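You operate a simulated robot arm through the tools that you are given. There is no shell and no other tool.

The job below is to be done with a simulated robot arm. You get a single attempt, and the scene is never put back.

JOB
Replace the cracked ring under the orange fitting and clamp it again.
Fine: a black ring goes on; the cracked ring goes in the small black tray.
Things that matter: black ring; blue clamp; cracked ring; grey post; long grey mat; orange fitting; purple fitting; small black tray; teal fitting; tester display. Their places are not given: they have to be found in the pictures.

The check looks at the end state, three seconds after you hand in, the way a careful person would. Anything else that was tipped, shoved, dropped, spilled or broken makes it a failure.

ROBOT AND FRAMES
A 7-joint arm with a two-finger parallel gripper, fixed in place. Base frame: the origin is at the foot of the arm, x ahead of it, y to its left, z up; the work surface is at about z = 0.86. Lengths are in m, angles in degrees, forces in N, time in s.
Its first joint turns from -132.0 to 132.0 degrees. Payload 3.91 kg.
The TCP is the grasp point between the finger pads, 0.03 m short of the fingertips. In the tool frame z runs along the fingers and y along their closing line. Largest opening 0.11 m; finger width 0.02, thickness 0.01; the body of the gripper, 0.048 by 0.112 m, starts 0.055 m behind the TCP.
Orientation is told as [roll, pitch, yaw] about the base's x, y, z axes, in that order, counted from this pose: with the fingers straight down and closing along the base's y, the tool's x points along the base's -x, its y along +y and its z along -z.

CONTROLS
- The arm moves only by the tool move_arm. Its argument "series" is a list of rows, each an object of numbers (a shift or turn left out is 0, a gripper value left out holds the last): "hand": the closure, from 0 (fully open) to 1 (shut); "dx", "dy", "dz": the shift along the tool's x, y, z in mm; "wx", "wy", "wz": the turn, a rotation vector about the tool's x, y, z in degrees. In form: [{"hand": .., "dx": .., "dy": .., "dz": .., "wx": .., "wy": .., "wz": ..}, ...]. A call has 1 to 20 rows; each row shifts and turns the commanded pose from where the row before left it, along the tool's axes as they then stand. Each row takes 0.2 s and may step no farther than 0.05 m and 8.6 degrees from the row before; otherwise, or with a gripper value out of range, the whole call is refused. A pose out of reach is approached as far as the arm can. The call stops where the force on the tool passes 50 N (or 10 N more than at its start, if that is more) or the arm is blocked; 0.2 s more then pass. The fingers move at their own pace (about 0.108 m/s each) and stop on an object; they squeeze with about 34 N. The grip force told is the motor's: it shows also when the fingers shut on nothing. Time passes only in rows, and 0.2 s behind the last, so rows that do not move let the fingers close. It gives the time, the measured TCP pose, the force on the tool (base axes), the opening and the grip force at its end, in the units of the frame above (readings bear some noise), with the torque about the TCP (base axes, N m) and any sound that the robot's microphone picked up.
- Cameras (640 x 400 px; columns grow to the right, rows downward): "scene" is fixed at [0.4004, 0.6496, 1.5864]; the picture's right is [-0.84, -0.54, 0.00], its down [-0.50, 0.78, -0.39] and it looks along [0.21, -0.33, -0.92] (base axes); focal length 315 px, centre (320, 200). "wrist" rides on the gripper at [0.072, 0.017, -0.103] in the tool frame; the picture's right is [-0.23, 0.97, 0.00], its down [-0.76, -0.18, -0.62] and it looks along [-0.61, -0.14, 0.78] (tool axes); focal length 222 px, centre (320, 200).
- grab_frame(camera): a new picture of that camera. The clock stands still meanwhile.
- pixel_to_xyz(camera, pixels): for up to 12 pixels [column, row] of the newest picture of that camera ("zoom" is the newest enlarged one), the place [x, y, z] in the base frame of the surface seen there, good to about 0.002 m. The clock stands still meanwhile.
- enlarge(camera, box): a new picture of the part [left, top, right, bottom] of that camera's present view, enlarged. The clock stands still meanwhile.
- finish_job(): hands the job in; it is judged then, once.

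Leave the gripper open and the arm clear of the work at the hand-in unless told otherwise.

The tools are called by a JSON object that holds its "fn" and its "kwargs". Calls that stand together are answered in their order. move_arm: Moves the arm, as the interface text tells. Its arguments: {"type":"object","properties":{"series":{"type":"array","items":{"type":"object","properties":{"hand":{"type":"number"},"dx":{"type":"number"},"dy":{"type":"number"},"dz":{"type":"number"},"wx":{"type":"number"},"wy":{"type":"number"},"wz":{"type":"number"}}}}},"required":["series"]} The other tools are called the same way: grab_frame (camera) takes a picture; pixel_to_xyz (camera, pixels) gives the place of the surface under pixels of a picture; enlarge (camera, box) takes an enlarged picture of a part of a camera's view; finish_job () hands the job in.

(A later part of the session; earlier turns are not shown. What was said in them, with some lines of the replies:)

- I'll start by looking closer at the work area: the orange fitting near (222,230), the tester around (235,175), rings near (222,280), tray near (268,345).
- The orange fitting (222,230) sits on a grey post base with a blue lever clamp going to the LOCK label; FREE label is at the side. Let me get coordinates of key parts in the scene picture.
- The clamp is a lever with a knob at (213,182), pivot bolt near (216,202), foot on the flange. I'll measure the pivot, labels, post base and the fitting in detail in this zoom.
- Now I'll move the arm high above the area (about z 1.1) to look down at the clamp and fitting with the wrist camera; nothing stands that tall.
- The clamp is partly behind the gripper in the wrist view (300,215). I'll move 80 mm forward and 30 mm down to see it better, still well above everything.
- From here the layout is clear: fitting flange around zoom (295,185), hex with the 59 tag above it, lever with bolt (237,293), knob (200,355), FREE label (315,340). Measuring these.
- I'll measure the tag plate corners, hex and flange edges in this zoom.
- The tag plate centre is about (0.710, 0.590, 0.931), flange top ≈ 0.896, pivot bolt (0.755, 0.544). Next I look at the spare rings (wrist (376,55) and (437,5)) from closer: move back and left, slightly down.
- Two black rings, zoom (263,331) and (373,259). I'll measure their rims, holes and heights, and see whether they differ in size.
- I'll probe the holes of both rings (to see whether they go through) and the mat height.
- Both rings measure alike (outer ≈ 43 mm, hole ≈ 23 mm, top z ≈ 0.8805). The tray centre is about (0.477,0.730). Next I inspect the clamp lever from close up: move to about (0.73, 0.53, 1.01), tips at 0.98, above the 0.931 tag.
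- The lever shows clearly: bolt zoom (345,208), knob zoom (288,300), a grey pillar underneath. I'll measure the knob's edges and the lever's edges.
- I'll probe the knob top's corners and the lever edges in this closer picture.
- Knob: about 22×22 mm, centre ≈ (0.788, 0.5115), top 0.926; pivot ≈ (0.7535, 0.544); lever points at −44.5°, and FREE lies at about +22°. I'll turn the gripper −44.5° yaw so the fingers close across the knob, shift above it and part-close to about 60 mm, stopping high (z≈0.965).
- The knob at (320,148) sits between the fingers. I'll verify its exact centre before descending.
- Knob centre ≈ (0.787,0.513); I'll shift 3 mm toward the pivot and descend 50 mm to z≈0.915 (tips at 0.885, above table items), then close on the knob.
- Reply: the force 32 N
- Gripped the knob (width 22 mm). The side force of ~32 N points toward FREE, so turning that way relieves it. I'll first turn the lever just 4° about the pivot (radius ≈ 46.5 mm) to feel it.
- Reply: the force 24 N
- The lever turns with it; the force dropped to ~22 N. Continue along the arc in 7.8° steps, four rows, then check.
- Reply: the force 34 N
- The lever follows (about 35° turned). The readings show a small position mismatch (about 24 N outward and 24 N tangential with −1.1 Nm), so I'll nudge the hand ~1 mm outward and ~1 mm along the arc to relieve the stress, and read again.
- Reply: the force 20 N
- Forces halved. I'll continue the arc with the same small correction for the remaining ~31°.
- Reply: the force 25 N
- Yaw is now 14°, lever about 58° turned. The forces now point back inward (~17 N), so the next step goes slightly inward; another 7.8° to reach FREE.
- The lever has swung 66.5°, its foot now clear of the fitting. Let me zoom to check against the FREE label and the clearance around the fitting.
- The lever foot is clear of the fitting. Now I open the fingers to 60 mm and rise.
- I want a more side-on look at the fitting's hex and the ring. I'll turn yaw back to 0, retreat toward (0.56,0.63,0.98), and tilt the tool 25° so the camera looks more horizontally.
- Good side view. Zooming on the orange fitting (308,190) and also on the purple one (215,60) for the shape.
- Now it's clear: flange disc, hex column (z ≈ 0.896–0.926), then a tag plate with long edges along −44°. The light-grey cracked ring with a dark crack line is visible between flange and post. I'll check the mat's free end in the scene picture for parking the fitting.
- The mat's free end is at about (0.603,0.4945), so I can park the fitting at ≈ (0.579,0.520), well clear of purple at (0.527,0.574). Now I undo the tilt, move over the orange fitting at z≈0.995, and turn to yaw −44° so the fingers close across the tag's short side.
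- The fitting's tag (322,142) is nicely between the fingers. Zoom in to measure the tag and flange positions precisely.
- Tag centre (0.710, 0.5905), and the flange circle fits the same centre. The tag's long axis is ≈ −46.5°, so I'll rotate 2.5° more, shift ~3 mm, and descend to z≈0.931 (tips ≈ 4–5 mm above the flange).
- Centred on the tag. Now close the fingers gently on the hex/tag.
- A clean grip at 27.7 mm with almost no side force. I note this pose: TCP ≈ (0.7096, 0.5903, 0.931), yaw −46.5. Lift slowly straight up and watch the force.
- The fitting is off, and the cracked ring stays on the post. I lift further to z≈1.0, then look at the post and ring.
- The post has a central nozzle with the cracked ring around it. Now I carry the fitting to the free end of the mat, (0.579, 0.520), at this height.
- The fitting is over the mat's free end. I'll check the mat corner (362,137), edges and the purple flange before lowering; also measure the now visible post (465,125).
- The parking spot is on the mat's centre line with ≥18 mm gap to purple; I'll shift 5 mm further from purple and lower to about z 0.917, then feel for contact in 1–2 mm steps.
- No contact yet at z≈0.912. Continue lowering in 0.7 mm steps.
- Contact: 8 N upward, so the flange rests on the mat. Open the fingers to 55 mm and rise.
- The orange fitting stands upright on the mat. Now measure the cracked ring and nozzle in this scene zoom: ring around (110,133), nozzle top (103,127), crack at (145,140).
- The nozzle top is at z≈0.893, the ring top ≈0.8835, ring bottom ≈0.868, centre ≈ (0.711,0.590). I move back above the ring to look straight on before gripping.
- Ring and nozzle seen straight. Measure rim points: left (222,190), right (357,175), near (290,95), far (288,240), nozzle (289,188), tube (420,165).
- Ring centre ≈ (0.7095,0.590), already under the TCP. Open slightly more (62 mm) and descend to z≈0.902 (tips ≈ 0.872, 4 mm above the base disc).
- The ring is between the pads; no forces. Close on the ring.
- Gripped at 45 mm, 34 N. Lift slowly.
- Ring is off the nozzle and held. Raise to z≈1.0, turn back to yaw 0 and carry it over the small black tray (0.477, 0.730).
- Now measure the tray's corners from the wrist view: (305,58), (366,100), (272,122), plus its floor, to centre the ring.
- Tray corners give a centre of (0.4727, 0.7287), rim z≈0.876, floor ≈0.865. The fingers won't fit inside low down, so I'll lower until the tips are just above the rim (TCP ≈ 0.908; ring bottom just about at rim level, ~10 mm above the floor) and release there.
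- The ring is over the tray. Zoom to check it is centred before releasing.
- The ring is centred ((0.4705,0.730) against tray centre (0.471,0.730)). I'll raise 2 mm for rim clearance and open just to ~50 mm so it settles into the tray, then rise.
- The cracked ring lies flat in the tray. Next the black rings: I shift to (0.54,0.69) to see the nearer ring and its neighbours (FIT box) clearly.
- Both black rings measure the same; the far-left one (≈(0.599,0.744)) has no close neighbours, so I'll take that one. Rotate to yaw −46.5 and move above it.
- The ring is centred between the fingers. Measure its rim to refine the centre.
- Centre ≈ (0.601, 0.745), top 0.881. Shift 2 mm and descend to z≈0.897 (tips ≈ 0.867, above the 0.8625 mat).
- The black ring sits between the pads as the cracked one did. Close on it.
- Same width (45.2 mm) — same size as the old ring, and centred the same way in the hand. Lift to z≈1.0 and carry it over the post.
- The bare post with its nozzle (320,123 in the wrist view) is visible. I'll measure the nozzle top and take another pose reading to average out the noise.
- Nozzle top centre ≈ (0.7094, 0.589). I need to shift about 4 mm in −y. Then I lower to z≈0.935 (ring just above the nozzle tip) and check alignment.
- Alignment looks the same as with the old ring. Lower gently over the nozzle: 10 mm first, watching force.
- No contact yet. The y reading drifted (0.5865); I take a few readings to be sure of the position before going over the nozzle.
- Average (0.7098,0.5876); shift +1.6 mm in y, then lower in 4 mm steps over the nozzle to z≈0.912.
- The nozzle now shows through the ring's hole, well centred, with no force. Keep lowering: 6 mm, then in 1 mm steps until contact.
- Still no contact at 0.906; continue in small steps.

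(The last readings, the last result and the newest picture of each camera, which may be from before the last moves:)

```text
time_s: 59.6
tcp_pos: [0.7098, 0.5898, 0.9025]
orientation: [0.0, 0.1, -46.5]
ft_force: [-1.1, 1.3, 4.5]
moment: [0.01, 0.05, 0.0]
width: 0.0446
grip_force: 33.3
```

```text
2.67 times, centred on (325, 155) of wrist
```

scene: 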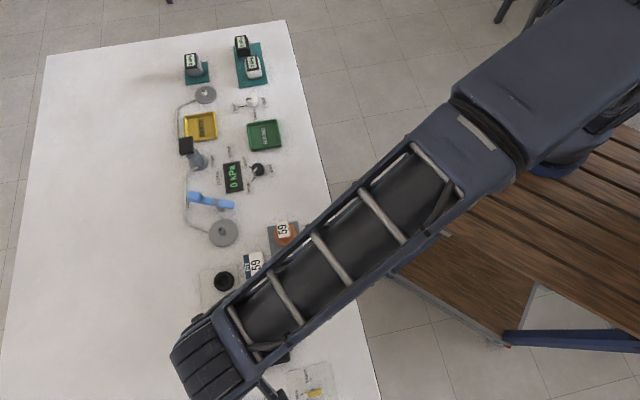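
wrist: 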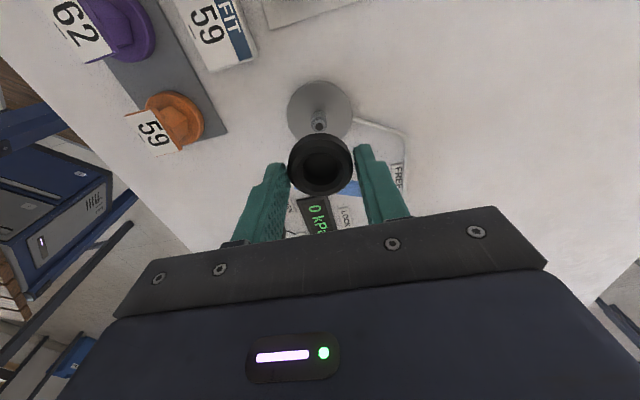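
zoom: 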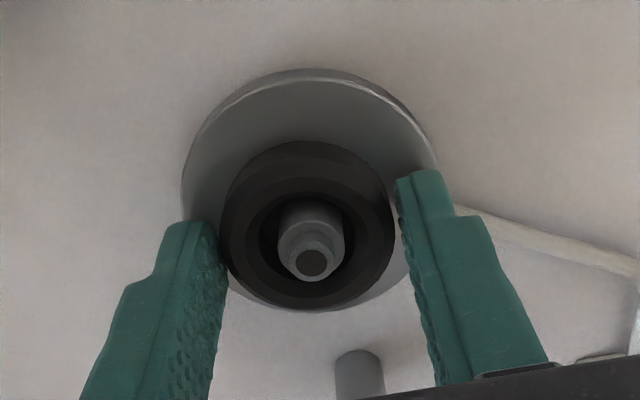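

Contact (4.5 N): the ring sits on the base around the nozzle. Open to 62 mm and rise.

{"fn": "move_arm", "kwargs": {"series": [{"hand": 0.43}, {}, {}, {"dz": -10}, {"dz": -30}, {"dz": -40}, {}]}}

{"fn": "grab_frame", "kwargs": {"camera": "wrist"}}

{"fn": "enlarge", "kwargs": {"camera": "wrist", "box": [275, 70, 385, 190]}}

{"fn": "enlarge", "kwargs": {"camera": "scene", "box": [180, 195, 260, 255]}}

```text
time_s: 61.2
tcp_pos: [0.7081, 0.5875, 0.9816]
orientation: [0.0, 0.0, -46.5]
ft_force: [-0.3, -0.4, -0.2]
moment: [-0.01, -0.02, 0.06]
width: 0.0627
grip_force: 0.0
```

```text
taken
```

wrist: 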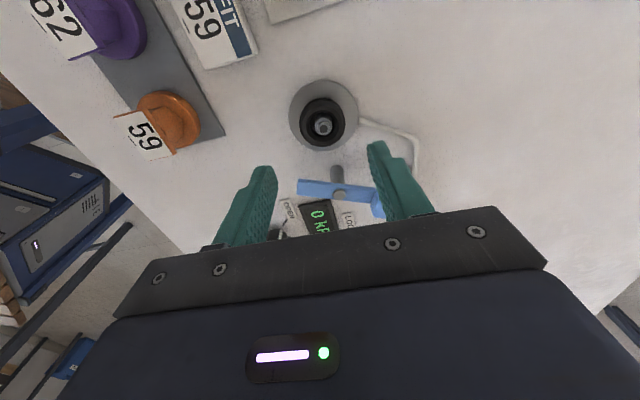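

```text
3.33 times, centred on (330, 130) of wrist
```

zoom: 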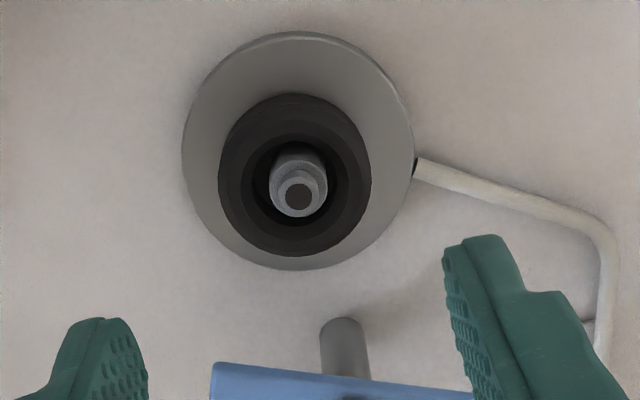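

```text
6.67 times, centred on (220, 225) of scene
```

zoom: 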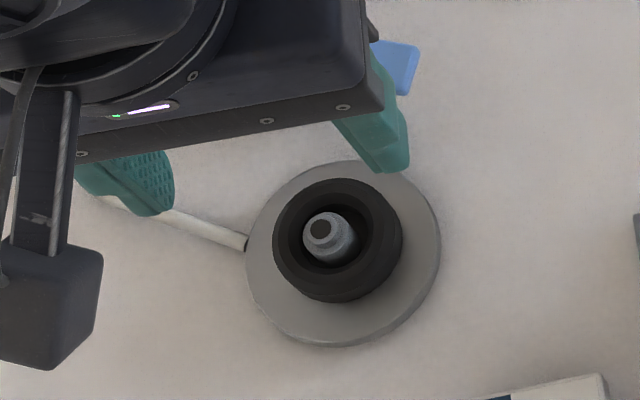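

The black ring is flat and concentric with the nozzle. Now fetch the orange fitting: move back above (0.5825, 0.516) at this height.

{"fn": "move_arm", "kwargs": {"series": [{"dx": 8.6, "dy": -35.7, "hand": 0.5}, {"dx": 8.6, "dy": -35.7}, {"dx": 8.6, "dy": -35.7}, {"dx": 8.6, "dy": -35.7}, {}]}}

{"fn": "move_arm", "kwargs": {"series": [{}]}}

{"fn": "grab_frame", "kwargs": {"camera": "wrist"}}

{"fn": "enlarge", "kwargs": {"camera": "wrist", "box": [275, 75, 365, 175]}}

```text
time_s: 62.4
tcp_pos: [0.581, 0.5153, 0.9821]
orientation: [-0.1, 0.0, -46.5]
ft_force: [-0.2, -0.4, -0.8]
moment: [0.07, -0.03, 0.04]
width: 0.055
grip_force: 0.1
```

```text
time_s: 62.8
tcp_pos: [0.5827, 0.5148, 0.9826]
orientation: [0.0, 0.0, -46.4]
ft_force: [-0.2, 0.2, 0.3]
moment: [-0.01, -0.04, -0.02]
width: 0.055
grip_force: 0.1
```

```text
taken
```

wrist: 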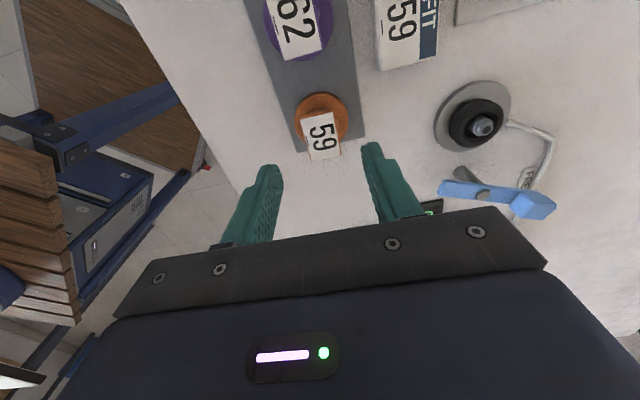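

```text
4.00 times, centred on (320, 125) of wrist
```

zoom: 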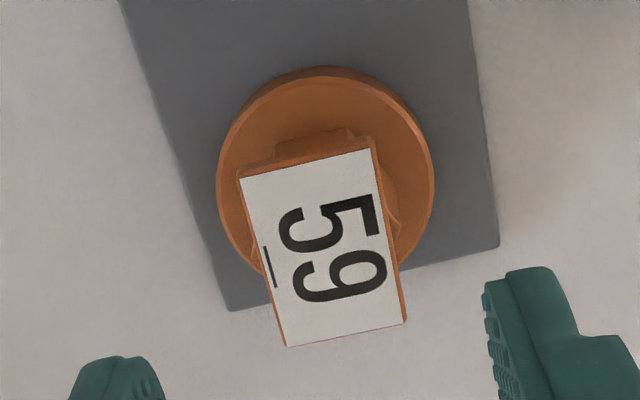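

Measuring the tag corners and flange for the regrip.

{"fn": "pixel_to_xyz", "kwargs": {"camera": "zoom", "pixels": [[245, 182], [368, 155], [400, 318], [290, 340], [322, 250], [225, 190], [325, 75], [425, 170]]}}

```text
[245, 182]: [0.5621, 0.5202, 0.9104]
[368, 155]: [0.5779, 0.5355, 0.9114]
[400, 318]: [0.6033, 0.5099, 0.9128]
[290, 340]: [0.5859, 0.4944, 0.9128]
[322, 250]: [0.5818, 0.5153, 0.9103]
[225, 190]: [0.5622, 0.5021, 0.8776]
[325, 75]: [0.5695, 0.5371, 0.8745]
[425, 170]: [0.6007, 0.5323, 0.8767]
```

Tag centre (0.5823, 0.515) is right under the TCP. Descend to z≈0.9125 and grip.

{"fn": "move_arm", "kwargs": {"series": [{"dz": 30}, {"dz": 28}, {"dz": 11.5}, {}, {"hand": 0.9}, {}, {}]}}

{"fn": "grab_frame", "kwargs": {"camera": "wrist"}}

```text
time_s: 64.4
tcp_pos: [0.5828, 0.5143, 0.9116]
orientation: [0.0, -0.1, -46.5]
ft_force: [-0.7, -0.3, 0.2]
moment: [0.03, -0.01, 0.0]
width: 0.0277
grip_force: 34.1
```

```text
taken
```

wrist: 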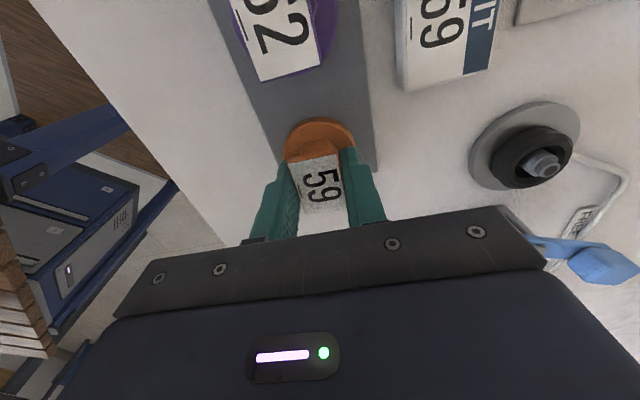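

Gripped again at 27.7 mm, tag in the same picture place as before. Lift to z≈1.0 and carry it back over the post.

{"fn": "move_arm", "kwargs": {"series": [{"dz": -10}, {"dz": -35}, {"dz": -43}, {"dx": -8.2, "dy": 36}, {"dx": -8.2, "dy": 36}, {"dx": -8.2, "dy": 36}, {"dx": -8.2, "dy": 36}, {}]}}

{"fn": "move_arm", "kwargs": {"series": [{}]}}

{"fn": "move_arm", "kwargs": {"series": [{}]}}

{"fn": "move_arm", "kwargs": {"series": [{}]}}

{"fn": "grab_frame", "kwargs": {"camera": "wrist"}}

{"fn": "enlarge", "kwargs": {"camera": "scene", "box": [180, 195, 260, 255]}}

```text
time_s: 66.2
tcp_pos: [0.7096, 0.5915, 1.0003]
orientation: [-0.1, 0.0, -46.5]
ft_force: [0.2, -0.1, -0.1]
moment: [0.0, 0.0, -0.01]
width: 0.0276
grip_force: 34.1
```

```text
time_s: 66.6
tcp_pos: [0.7099, 0.5916, 0.999]
orientation: [0.0, 0.1, -46.5]
ft_force: [-0.3, 0.2, -1.4]
moment: [0.01, 0.03, 0.01]
width: 0.0276
grip_force: 34.2
```

```text
time_s: 67.0
tcp_pos: [0.7091, 0.5896, 0.9989]
orientation: [0.0, -0.1, -46.5]
ft_force: [0.0, 0.7, 0.0]
moment: [0.0, -0.01, -0.02]
width: 0.0277
grip_force: 33.7
```

```text
time_s: 67.4
tcp_pos: [0.7094, 0.5909, 0.9995]
orientation: [0.0, -0.1, -46.5]
ft_force: [0.6, 0.1, -0.5]
moment: [0.01, -0.01, 0.01]
width: 0.0277
grip_force: 34.1
```

```text
taken
```

wrist: 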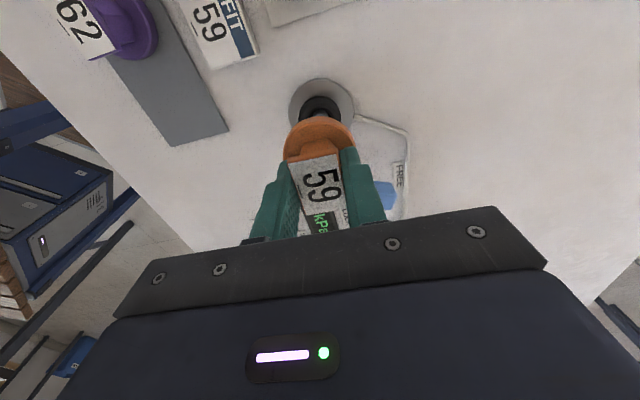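

```text
6.67 times, centred on (220, 225) of scene
```

zoom: 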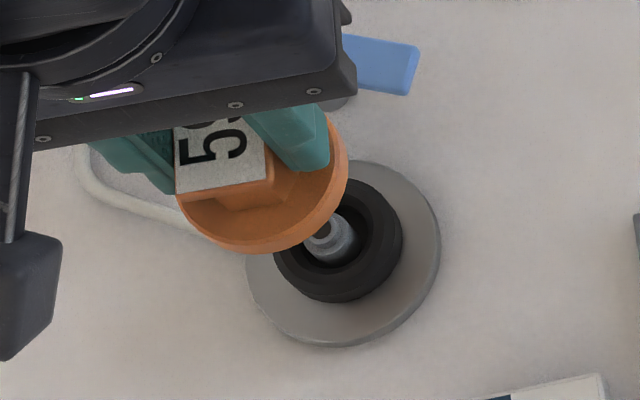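

Average TCP (0.7095,0.5909), practically the same as when I lifted the fitting off. Lower to z≈0.950 (flange still above the nozzle) and check.

{"fn": "move_arm", "kwargs": {"series": [{"dz": 25}, {"dz": 20}, {"dz": 5}, {}]}}

{"fn": "move_arm", "kwargs": {"series": [{}]}}

{"fn": "move_arm", "kwargs": {"series": [{}]}}

{"fn": "enlarge", "kwargs": {"camera": "scene", "box": [180, 195, 260, 255]}}

{"fn": "enlarge", "kwargs": {"camera": "wrist", "box": [260, 80, 380, 240]}}

```text
time_s: 68.4
tcp_pos: [0.7094, 0.5911, 0.9502]
orientation: [0.0, 0.1, -46.5]
ft_force: [-0.1, -0.1, -0.3]
moment: [-0.02, -0.03, -0.03]
width: 0.0276
grip_force: 34.2
```

```text
time_s: 68.8
tcp_pos: [0.7097, 0.5906, 0.949]
orientation: [0.0, 0.0, -46.5]
ft_force: [0.3, 0.5, 0.7]
moment: [-0.01, -0.01, 0.0]
width: 0.0277
grip_force: 34.3
```

```text
time_s: 69.2
tcp_pos: [0.7091, 0.5894, 0.9497]
orientation: [0.0, 0.0, -46.5]
ft_force: [-1.2, -0.4, -0.2]
moment: [-0.02, -0.02, 0.0]
width: 0.0279
grip_force: 33.9
```

```text
6.67 times, centred on (220, 225) of scene
```

zoom: 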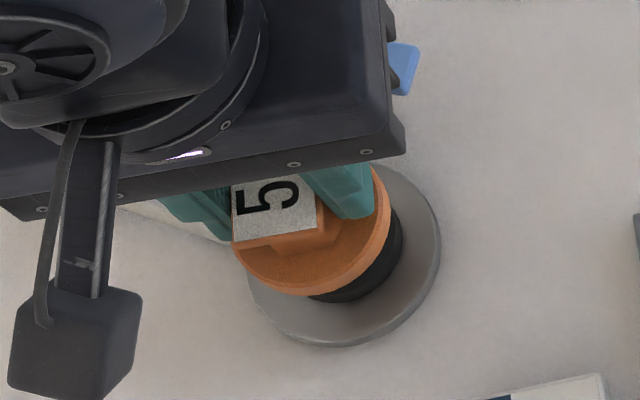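

```text
2.50 times, centred on (320, 160) of wrist
```

zoom: 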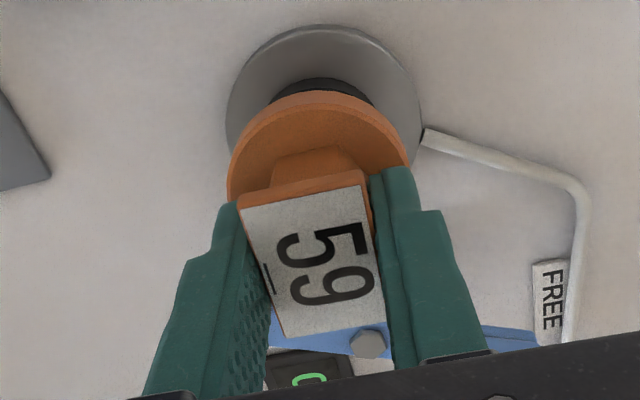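

Aligned. Lower 10 mm, then in small steps to seat the fitting (expected at z≈0.931).

{"fn": "move_arm", "kwargs": {"series": [{"dz": 5}, {"dz": 5}, {"dz": 3}, {}, {"dz": 2}, {}, {"dz": 1}, {}]}}

```text
time_s: 71.0
tcp_pos: [0.7116, 0.5914, 0.9354]
orientation: [0.0, 0.1, -46.5]
ft_force: [-0.9, 0.5, -0.5]
moment: [-0.03, -0.01, -0.02]
width: 0.0277
grip_force: 33.5
```

{"fn": "move_arm", "kwargs": {"series": [{"dz": 1}, {}, {"dz": 1}, {}, {"dz": 0.7}, {}]}}

```text
time_s: 72.4
tcp_pos: [0.7089, 0.5894, 0.9317]
orientation: [0.1, -0.1, -46.5]
ft_force: [-0.1, 0.3, -0.4]
moment: [0.05, -0.02, 0.0]
width: 0.0275
grip_force: 34.3
```

No contact yet at 0.932; continue in 0.7 mm steps.

{"fn": "move_arm", "kwargs": {"series": [{"dz": 0.7}, {}, {"dz": 0.7}, {}]}}

```text
time_s: 73.4
tcp_pos: [0.7103, 0.591, 0.9309]
orientation: [0.1, 0.1, -46.5]
ft_force: [-1.7, -3.7, 6.2]
moment: [-0.21, 0.09, 0.02]
width: 0.0275
grip_force: 34.1
```

Contact (6 N) at z≈0.931, the same height as originally: seated on the new ring. Open and rise.

{"fn": "move_arm", "kwargs": {"series": [{"hand": 0.5}, {}, {}, {"dz": -10}, {"dz": -30}, {"dz": -30}, {}]}}

{"fn": "grab_frame", "kwargs": {"camera": "wrist"}}

{"fn": "enlarge", "kwargs": {"camera": "wrist", "box": [280, 75, 370, 175]}}

{"fn": "enlarge", "kwargs": {"camera": "scene", "box": [180, 195, 260, 255]}}

```text
time_s: 75.0
tcp_pos: [0.7103, 0.5907, 1.0012]
orientation: [0.0, 0.0, -46.6]
ft_force: [0.3, 0.0, -1.1]
moment: [-0.03, -0.02, -0.01]
width: 0.0551
grip_force: 0.1
```

```text
taken
```

wrist: 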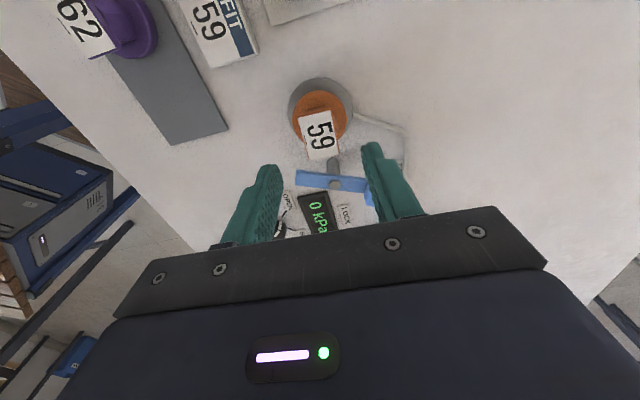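

```text
4.00 times, centred on (325, 125) of wrist
```

zoom: 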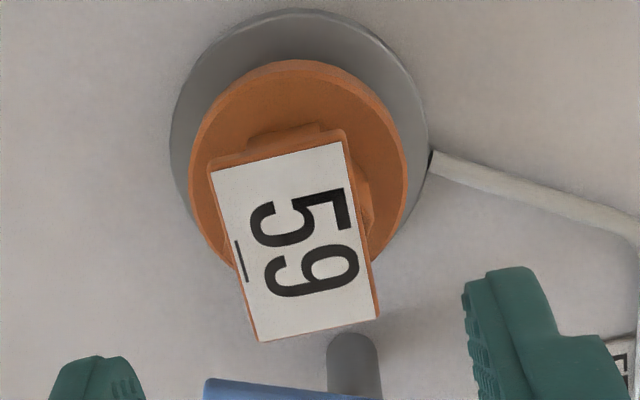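

```text
6.67 times, centred on (220, 225) of scene
```

zoom: 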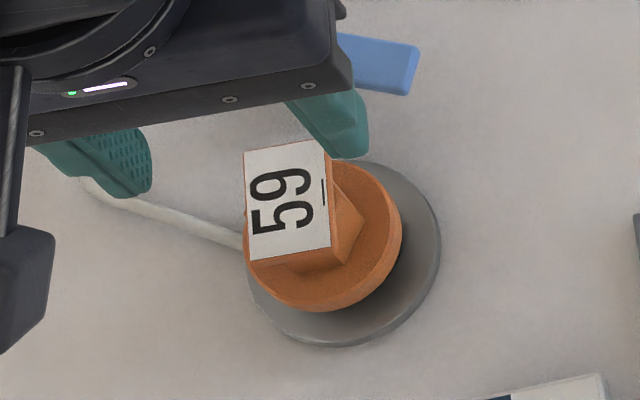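

The fitting is level and concentric. Now the clamp: turn to yaw +22 and move above the knob at FREE, (0.7977, 0.562), staying at z≈1.0.

{"fn": "move_arm", "kwargs": {"series": [{"wz": -7.61}, {"wz": -7.61}, {"wz": -7.61}, {"wz": -7.61}, {"wz": -7.61}, {"wz": -7.61}, {"wz": -7.61}, {"wz": -7.61}, {"wz": -7.61}, {"dx": -23.5, "dy": -19.8}, {"dx": -23.5, "dy": -19.8}, {"dx": -23.5, "dy": -19.8, "dz": 20}, {}]}}

{"fn": "move_arm", "kwargs": {"series": [{}]}}

{"fn": "move_arm", "kwargs": {"series": [{}]}}

{"fn": "grab_frame", "kwargs": {"camera": "wrist"}}

{"fn": "enlarge", "kwargs": {"camera": "wrist", "box": [270, 50, 370, 180]}}

```text
time_s: 77.8
tcp_pos: [0.7957, 0.5629, 0.9775]
orientation: [0.0, 0.1, 22.0]
ft_force: [1.0, -0.2, -0.3]
moment: [0.01, -0.01, -0.01]
width: 0.0552
grip_force: 0.0
```

```text
time_s: 78.2
tcp_pos: [0.7967, 0.5632, 0.9781]
orientation: [0.0, 0.0, 22.0]
ft_force: [0.0, 0.1, -0.4]
moment: [0.03, 0.01, 0.0]
width: 0.055
grip_force: 0.0
```

```text
time_s: 78.6
tcp_pos: [0.7957, 0.5642, 0.9795]
orientation: [0.0, -0.1, 22.1]
ft_force: [0.6, -0.1, -0.5]
moment: [-0.01, -0.02, 0.06]
width: 0.055
grip_force: 0.0
```

```text
taken
```

wrist: 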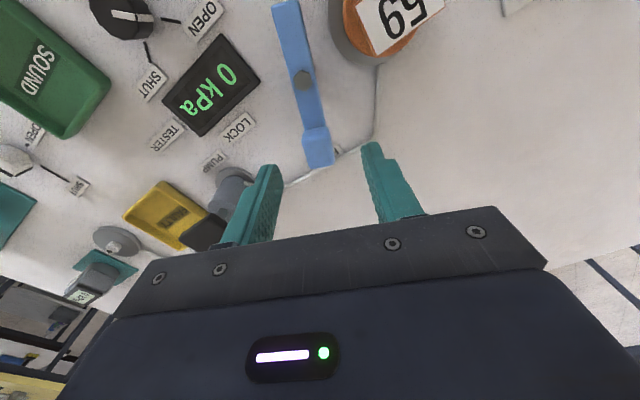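

```text
3.08 times, centred on (320, 115) of wrist
```

zoom: 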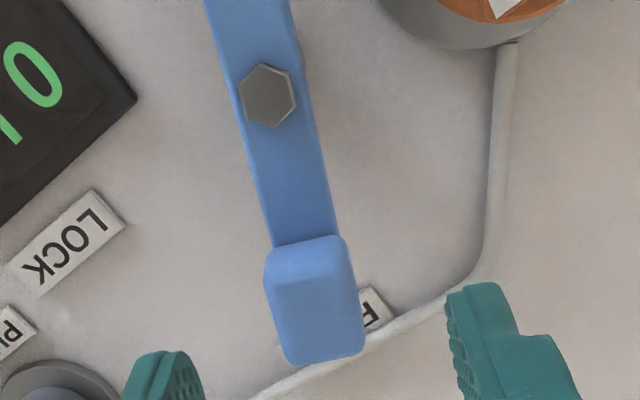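

Measure the knob top and bolt here to fine-align.

{"fn": "pixel_to_xyz", "kwargs": {"camera": "zoom", "pixels": [[275, 285], [355, 285], [285, 350], [355, 345], [315, 320], [268, 95], [345, 245], [280, 255], [235, 60], [300, 60]]}}

```text
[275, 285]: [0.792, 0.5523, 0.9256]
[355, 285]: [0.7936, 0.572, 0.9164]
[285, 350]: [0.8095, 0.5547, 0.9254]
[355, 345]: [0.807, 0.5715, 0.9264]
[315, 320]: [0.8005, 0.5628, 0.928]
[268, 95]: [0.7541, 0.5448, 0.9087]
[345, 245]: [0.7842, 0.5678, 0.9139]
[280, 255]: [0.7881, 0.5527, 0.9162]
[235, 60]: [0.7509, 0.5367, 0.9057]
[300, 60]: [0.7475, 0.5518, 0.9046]
```

Knob centre ≈ (0.798, 0.562), bolt (0.754, 0.5448). Shift ~2 mm, descend to z≈0.915, and close on the knob.

{"fn": "move_arm", "kwargs": {"series": [{"dx": -1.3, "dy": -1.8, "dz": 20}, {"dz": 25}, {"dz": 18}, {}]}}

{"fn": "move_arm", "kwargs": {"series": [{"hand": 0.9}, {}, {}]}}

{"fn": "grab_frame", "kwargs": {"camera": "wrist"}}

```text
time_s: 79.6
tcp_pos: [0.7976, 0.5623, 0.9166]
orientation: [0.1, 0.0, 22.0]
ft_force: [0.1, -0.1, 0.0]
moment: [0.01, 0.02, -0.02]
width: 0.055
grip_force: 0.0
```

```text
time_s: 80.4
tcp_pos: [0.7987, 0.5619, 0.9163]
orientation: [-0.1, 0.0, 22.1]
ft_force: [-0.3, 0.7, -2.9]
moment: [0.19, -0.35, -0.04]
width: 0.0219
grip_force: 44.6
```

```text
taken
```

wrist: 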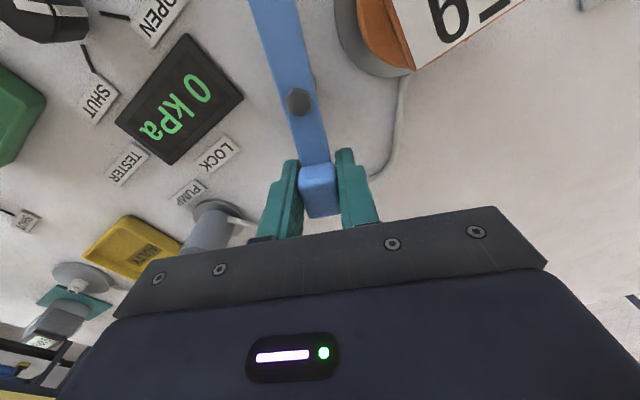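

Gripped with almost no side load. Swing back toward LOCK along the arc (−7.39° steps, radius 46.3 mm), three rows then check forces.

{"fn": "move_arm", "kwargs": {"series": [{"dx": 0.38, "dy": -5.95, "wz": 7.39}, {"dx": 0.38, "dy": -5.95, "wz": 7.39}, {"dx": 0.38, "dy": -5.95, "wz": 7.39}, {}]}}

```text
time_s: 81.4
tcp_pos: [0.801, 0.543, 0.9178]
orientation: [0.0, 0.0, -0.2]
ft_force: [-6.3, 12.8, -6.4]
moment: [0.04, 0.01, -0.59]
width: 0.0219
grip_force: 45.0
```

Halfway-ish (yaw 0), modest 13 N load: the hand is about 1 mm ahead of the lever. I ease that by 0.8 mm and continue three more steps.

{"fn": "move_arm", "kwargs": {"series": [{"dx": 0.2, "dy": -5.2, "wz": 7.39}, {"dx": 0.3, "dy": -5.85, "wz": 7.39}, {"dx": 0.3, "dy": -5.85, "wz": 7.39}, {}]}}

{"fn": "grab_frame", "kwargs": {"camera": "wrist"}}

{"fn": "enlarge", "kwargs": {"camera": "scene", "box": [170, 180, 270, 250]}}

```text
time_s: 82.4
tcp_pos: [0.7976, 0.5274, 0.9159]
orientation: [-0.2, 0.1, -22.5]
ft_force: [-21.5, -3.2, -11.6]
moment: [0.42, 0.9, 0.49]
width: 0.0217
grip_force: 45.1
```

```text
taken
```

wrist: 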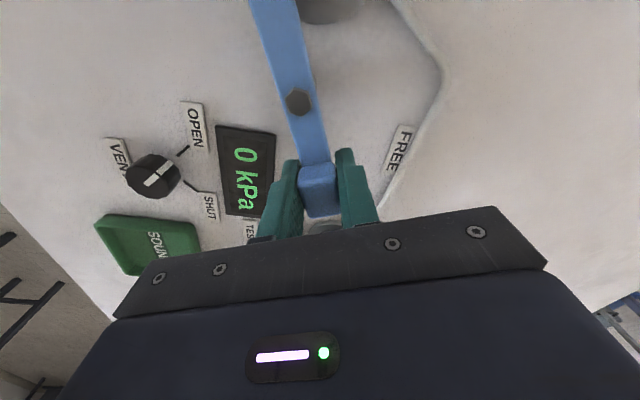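

```text
5.71 times, centred on (220, 215) of scene
```

zoom: 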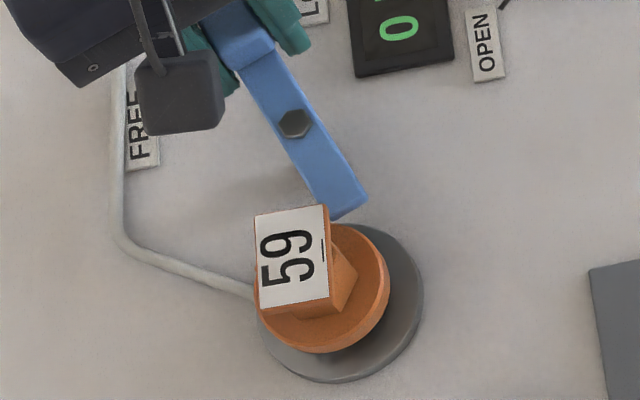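

The foot is just reaching the flange. Forces say to go ~1 mm inward and a bit lower; I do one corrected step and read.

{"fn": "move_arm", "kwargs": {"series": [{"dx": 1.4, "dy": -6.4, "dz": 0.6, "wz": 7.37}, {}]}}

{"fn": "enlarge", "kwargs": {"camera": "scene", "box": [170, 180, 270, 250]}}

```text
time_s: 83.0
tcp_pos: [0.7961, 0.523, 0.9168]
orientation: [0.0, -0.2, -29.9]
ft_force: [-17.2, -2.5, -2.4]
moment: [-0.26, -0.22, 0.52]
width: 0.0217
grip_force: 44.7
```

```text
5.71 times, centred on (220, 215) of scene
```

zoom: 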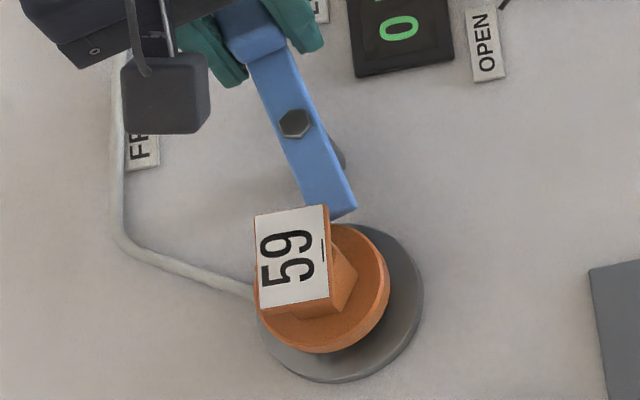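

The lever foot is moving over the flange. Two more steps with the same small correction.

{"fn": "move_arm", "kwargs": {"series": [{"dx": 1.3, "dy": -6.5, "dz": 0.3, "wz": 7.37}, {}]}}

{"fn": "enlarge", "kwargs": {"camera": "scene", "box": [170, 180, 270, 250]}}

```text
time_s: 83.6
tcp_pos: [0.7935, 0.5168, 0.9166]
orientation: [0.2, -0.1, -37.1]
ft_force: [5.9, 5.2, 8.8]
moment: [-0.15, -0.05, -0.42]
width: 0.0217
grip_force: 45.1
```

```text
5.71 times, centred on (220, 215) of scene
```

zoom: 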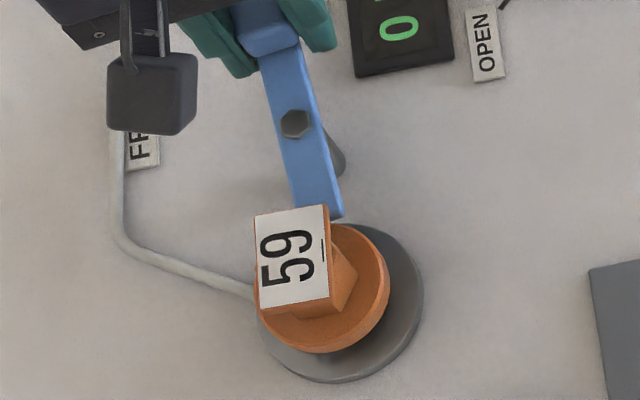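

Low forces. The last 7.4° step to the original LOCK angle.

{"fn": "move_arm", "kwargs": {"series": [{"dx": 0.38, "dy": -5.6, "wz": 7.4}, {}]}}

{"fn": "enlarge", "kwargs": {"camera": "scene", "box": [170, 180, 270, 250]}}

{"fn": "grab_frame", "kwargs": {"camera": "wrist"}}

```text
time_s: 84.2
tcp_pos: [0.7882, 0.5136, 0.9166]
orientation: [0.1, 0.0, -44.5]
ft_force: [9.7, 5.9, 18.8]
moment: [-0.65, -0.59, -0.44]
width: 0.0218
grip_force: 45.1
```

```text
5.71 times, centred on (220, 215) of scene
```

zoom: 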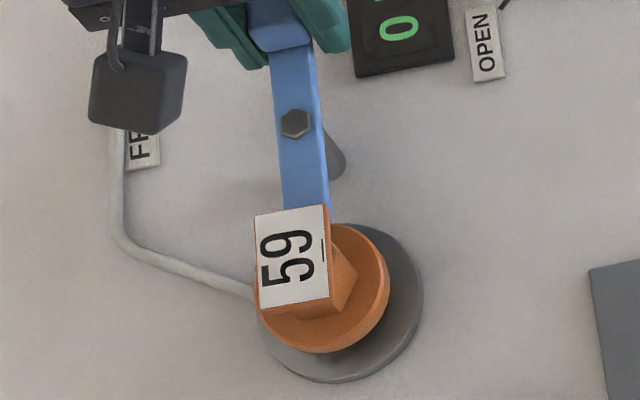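

```text
taken
```

wrist: 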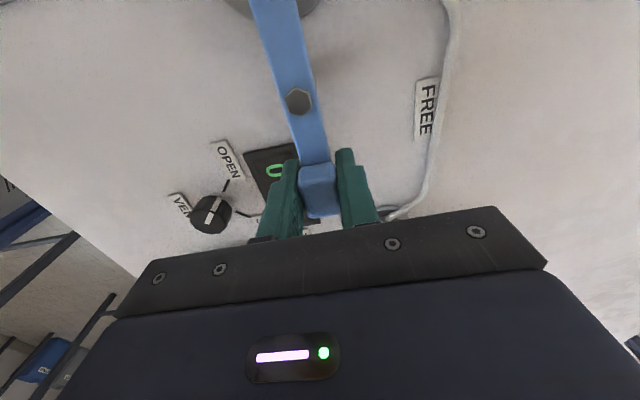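

Turned back to −44.5°. I compare with the original picture using the same zoom boxes to see whether the lever is fully at its LOCK position.

{"fn": "enlarge", "kwargs": {"camera": "scene", "box": [180, 205, 260, 255]}}

{"fn": "enlarge", "kwargs": {"camera": "scene", "box": [180, 160, 260, 210]}}

```text
8.00 times, centred on (220, 230) of scene
```

zoom: 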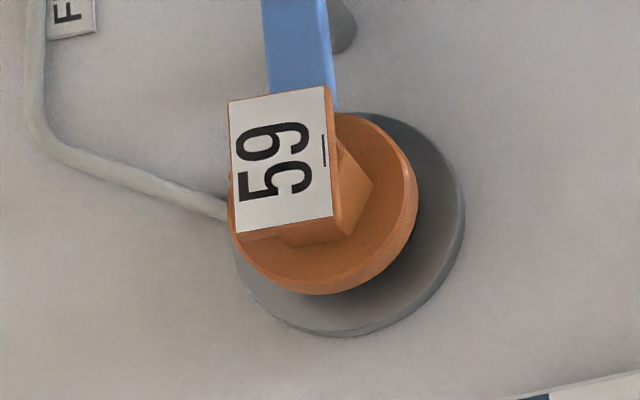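

```text
8.00 times, centred on (220, 185) of scene
```

zoom: 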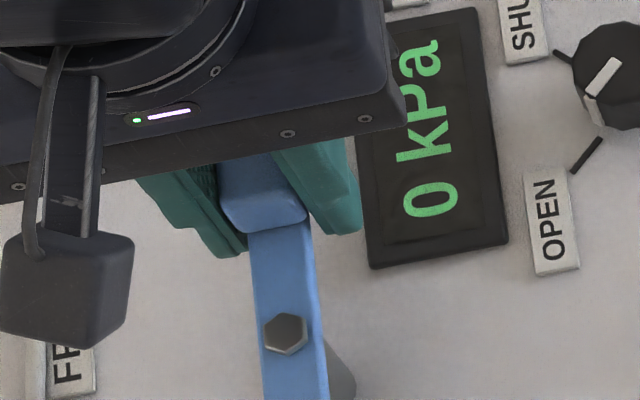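

The lever now looks the same as at the start within about a degree. To be sure it's fully home, I push a further ~1.5° toward LOCK and feel for the stop.

{"fn": "move_arm", "kwargs": {"series": [{"dx": 0.1, "dy": -1.3, "wz": 1.5}, {}]}}

```text
time_s: 84.8
tcp_pos: [0.7873, 0.5119, 0.917]
orientation: [0.2, 0.0, -45.9]
ft_force: [21.8, 10.5, 21.4]
moment: [-0.27, -0.42, 0.88]
width: 0.0219
grip_force: 44.8
```

Now a clear net resisting torque (~2 Nm): the lever is against its LOCK stop. Open the fingers and rise straight up.

{"fn": "move_arm", "kwargs": {"series": [{"dy": 0.6, "wz": -0.7}, {"hand": 0.5}, {}, {}, {}]}}

{"fn": "move_arm", "kwargs": {"series": [{"dz": -15}, {"dz": -30}, {"dz": -40}, {}]}}

{"fn": "grab_frame", "kwargs": {"camera": "wrist"}}

{"fn": "enlarge", "kwargs": {"camera": "scene", "box": [170, 170, 270, 250]}}

```text
time_s: 86.0
tcp_pos: [0.7862, 0.5127, 0.9162]
orientation: [0.0, 0.0, -45.3]
ft_force: [-0.5, 0.1, -0.2]
moment: [0.04, 0.02, -0.01]
width: 0.0551
grip_force: 0.1
```

```text
time_s: 87.0
tcp_pos: [0.7887, 0.5148, 1.0027]
orientation: [0.0, 0.0, -45.3]
ft_force: [-0.3, 0.2, 0.0]
moment: [0.0, 0.01, -0.01]
width: 0.0551
grip_force: 0.1
```

```text
taken
```

wrist: 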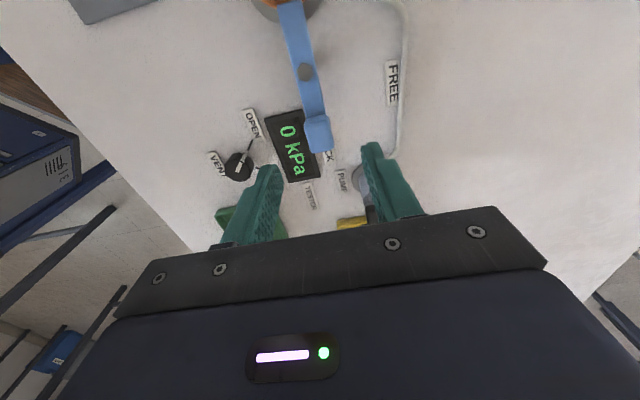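

```text
5.00 times, centred on (220, 210) of scene
```

zoom: 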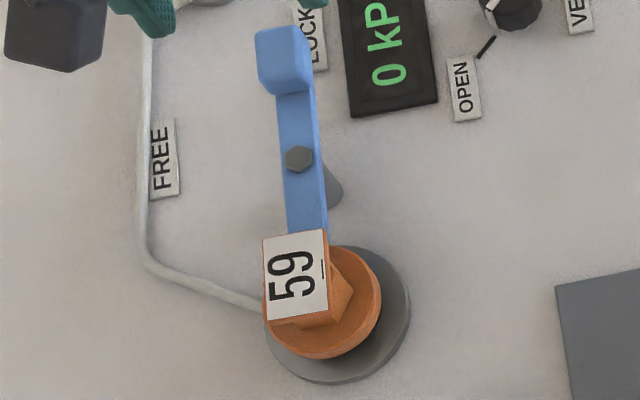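

The lever is back at LOCK over the fitting's flange. Now retreat: raise to z≈1.1, yaw back to 0, and return near the start position, fingers open, then do a full check.

{"fn": "move_arm", "kwargs": {"series": [{"dz": -35}, {"dz": -35}, {"dz": -35, "hand": 0}, {"wz": -7.55}, {"wz": -7.55}, {"wz": -7.55}, {"wz": -7.55}, {"wz": -7.55}, {"wz": -7.55}, {"dx": 36.6, "dy": -21.8}, {"dx": 36.6, "dy": -21.8}, {"dx": 36.6, "dy": -21.8}, {"dx": 36.6, "dy": -21.8}, {"dx": 36.6, "dy": -21.8}, {"dx": 36.6, "dy": -21.8}, {"dx": 36.6, "dy": -21.8}, {}]}}

{"fn": "grab_frame", "kwargs": {"camera": "scene"}}

{"fn": "enlarge", "kwargs": {"camera": "scene", "box": [180, 160, 260, 250]}}

{"fn": "enlarge", "kwargs": {"camera": "scene", "box": [180, 240, 340, 390]}}

```text
time_s: 90.6
tcp_pos: [0.53, 0.3597, 1.1057]
orientation: [0.0, 0.0, 0.1]
ft_force: [0.0, 0.0, 0.6]
moment: [0.02, -0.01, 0.01]
width: 0.1098
grip_force: 0.1
```

```text
taken
```

scene: 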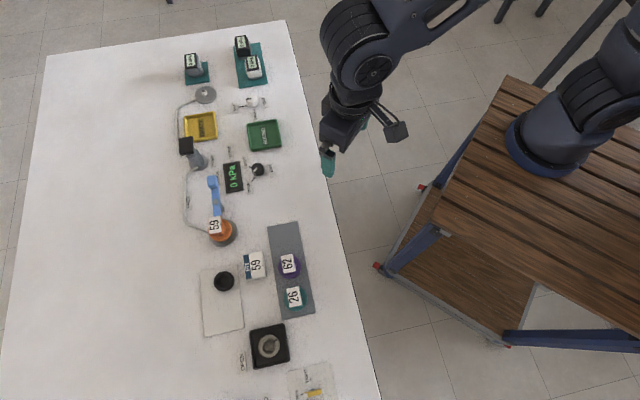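

```text
4.44 times, centred on (220, 205) of scene
```

zoom: 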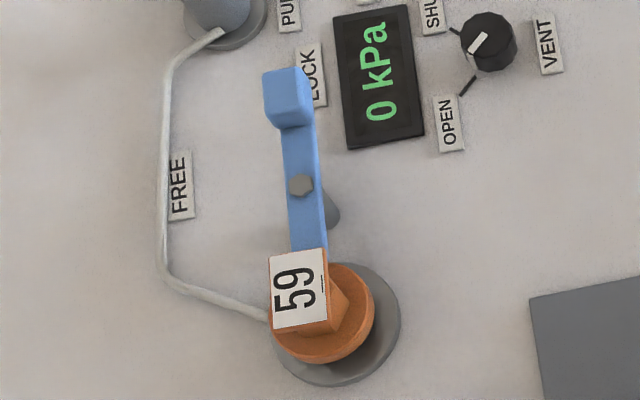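

```text
2.67 times, centred on (260, 315) of scene
```

zoom: 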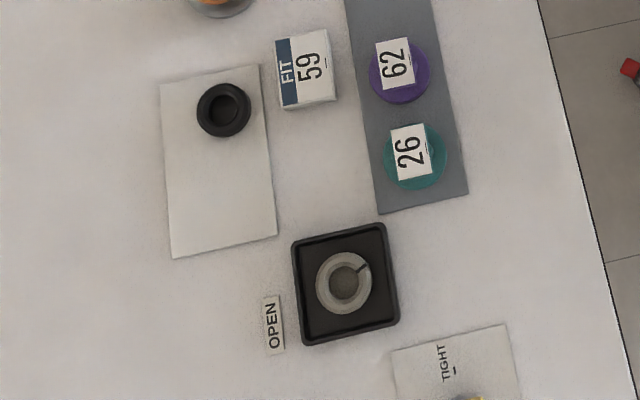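

Everything else looks untouched. One last comparison of the lever with the starting picture using the identical zooms.

{"fn": "enlarge", "kwargs": {"camera": "scene", "box": [180, 160, 260, 210]}}

{"fn": "enlarge", "kwargs": {"camera": "scene", "box": [180, 205, 260, 255]}}

{"fn": "enlarge", "kwargs": {"camera": "scene", "box": [150, 30, 310, 130]}}

```text
8.00 times, centred on (220, 185) of scene
```

zoom: 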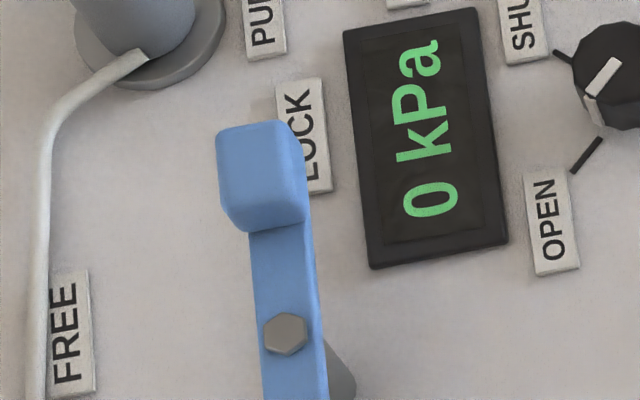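

```text
8.00 times, centred on (220, 230) of scene
```

zoom: 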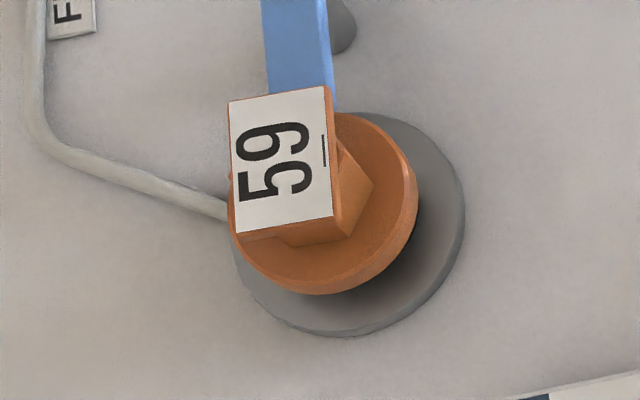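

```text
4.00 times, centred on (230, 80) of scene
```

zoom: 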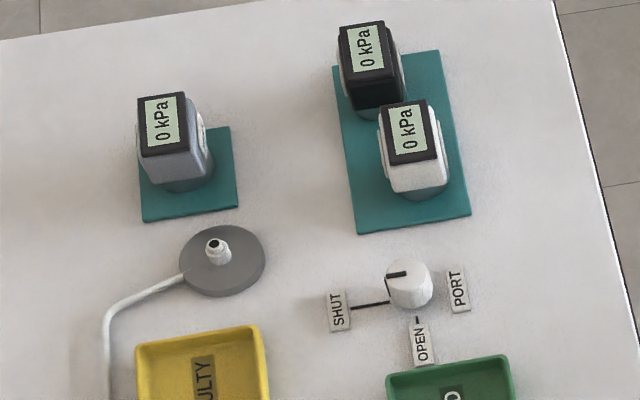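

The lever is pixel-for-pixel as at the start. A last check of the flange heights on the seated fitting and the ring in the tray.

{"fn": "enlarge", "kwargs": {"camera": "scene", "box": [180, 205, 260, 255]}}

{"fn": "pixel_to_xyz", "kwargs": {"camera": "zoom", "pixels": [[285, 160], [240, 220], [280, 270], [380, 250], [395, 160], [360, 130], [330, 275], [300, 40]]}}

{"fn": "pixel_to_xyz", "kwargs": {"camera": "scene", "pixels": [[268, 336], [268, 353], [260, 345], [276, 345]]}}

```text
8.00 times, centred on (220, 230) of scene
```

zoom: 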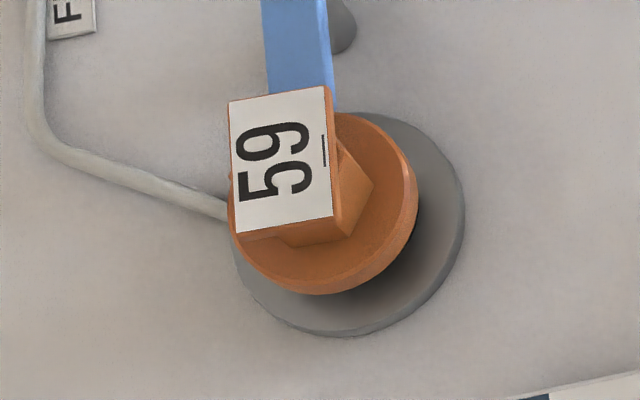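

```text
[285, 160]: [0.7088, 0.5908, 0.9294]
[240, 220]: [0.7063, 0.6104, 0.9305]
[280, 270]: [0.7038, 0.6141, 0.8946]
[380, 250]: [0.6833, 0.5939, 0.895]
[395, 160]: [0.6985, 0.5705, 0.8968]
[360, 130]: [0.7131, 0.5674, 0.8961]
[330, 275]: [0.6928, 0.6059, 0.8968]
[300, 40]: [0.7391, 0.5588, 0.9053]
```

```text
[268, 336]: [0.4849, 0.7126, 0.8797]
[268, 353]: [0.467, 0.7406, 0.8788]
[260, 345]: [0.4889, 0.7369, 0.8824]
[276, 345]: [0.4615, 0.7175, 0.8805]
```

The fitting's flange is level at z≈0.896, the same as before. It sits on the black ring with the clamp at LOCK. The cracked ring lies flat in the tray, the display reads 0 kPa, the gripper is open and the arm is clear, so I'm handing in.

{"fn": "finish_job", "kwargs": {}}

```text
The job is handed in.
```

The cracked ring under the orange fitting has been replaced with a black one. The fitting is back on the grey post with the blue clamp turned to LOCK.

- **Fitting:** It sits level on the new ring at the same height as before (flange top about z = 0.896).
- **Clamp:** I pushed the lever until it met its stop. In the final pictures it matches its starting position.
- **Cracked ring:** It lies flat in the small black tray. The fingers would not fit inside the tray, so I released it from about 10 mm above the floor.
- **Everything else:** The purple and teal fittings, the spare black ring and the tester look untouched, and the display reads 0 kPa. I did not run a pressure test, since the job did not ask for one.

The gripper was open and the arm was clear at hand-in.
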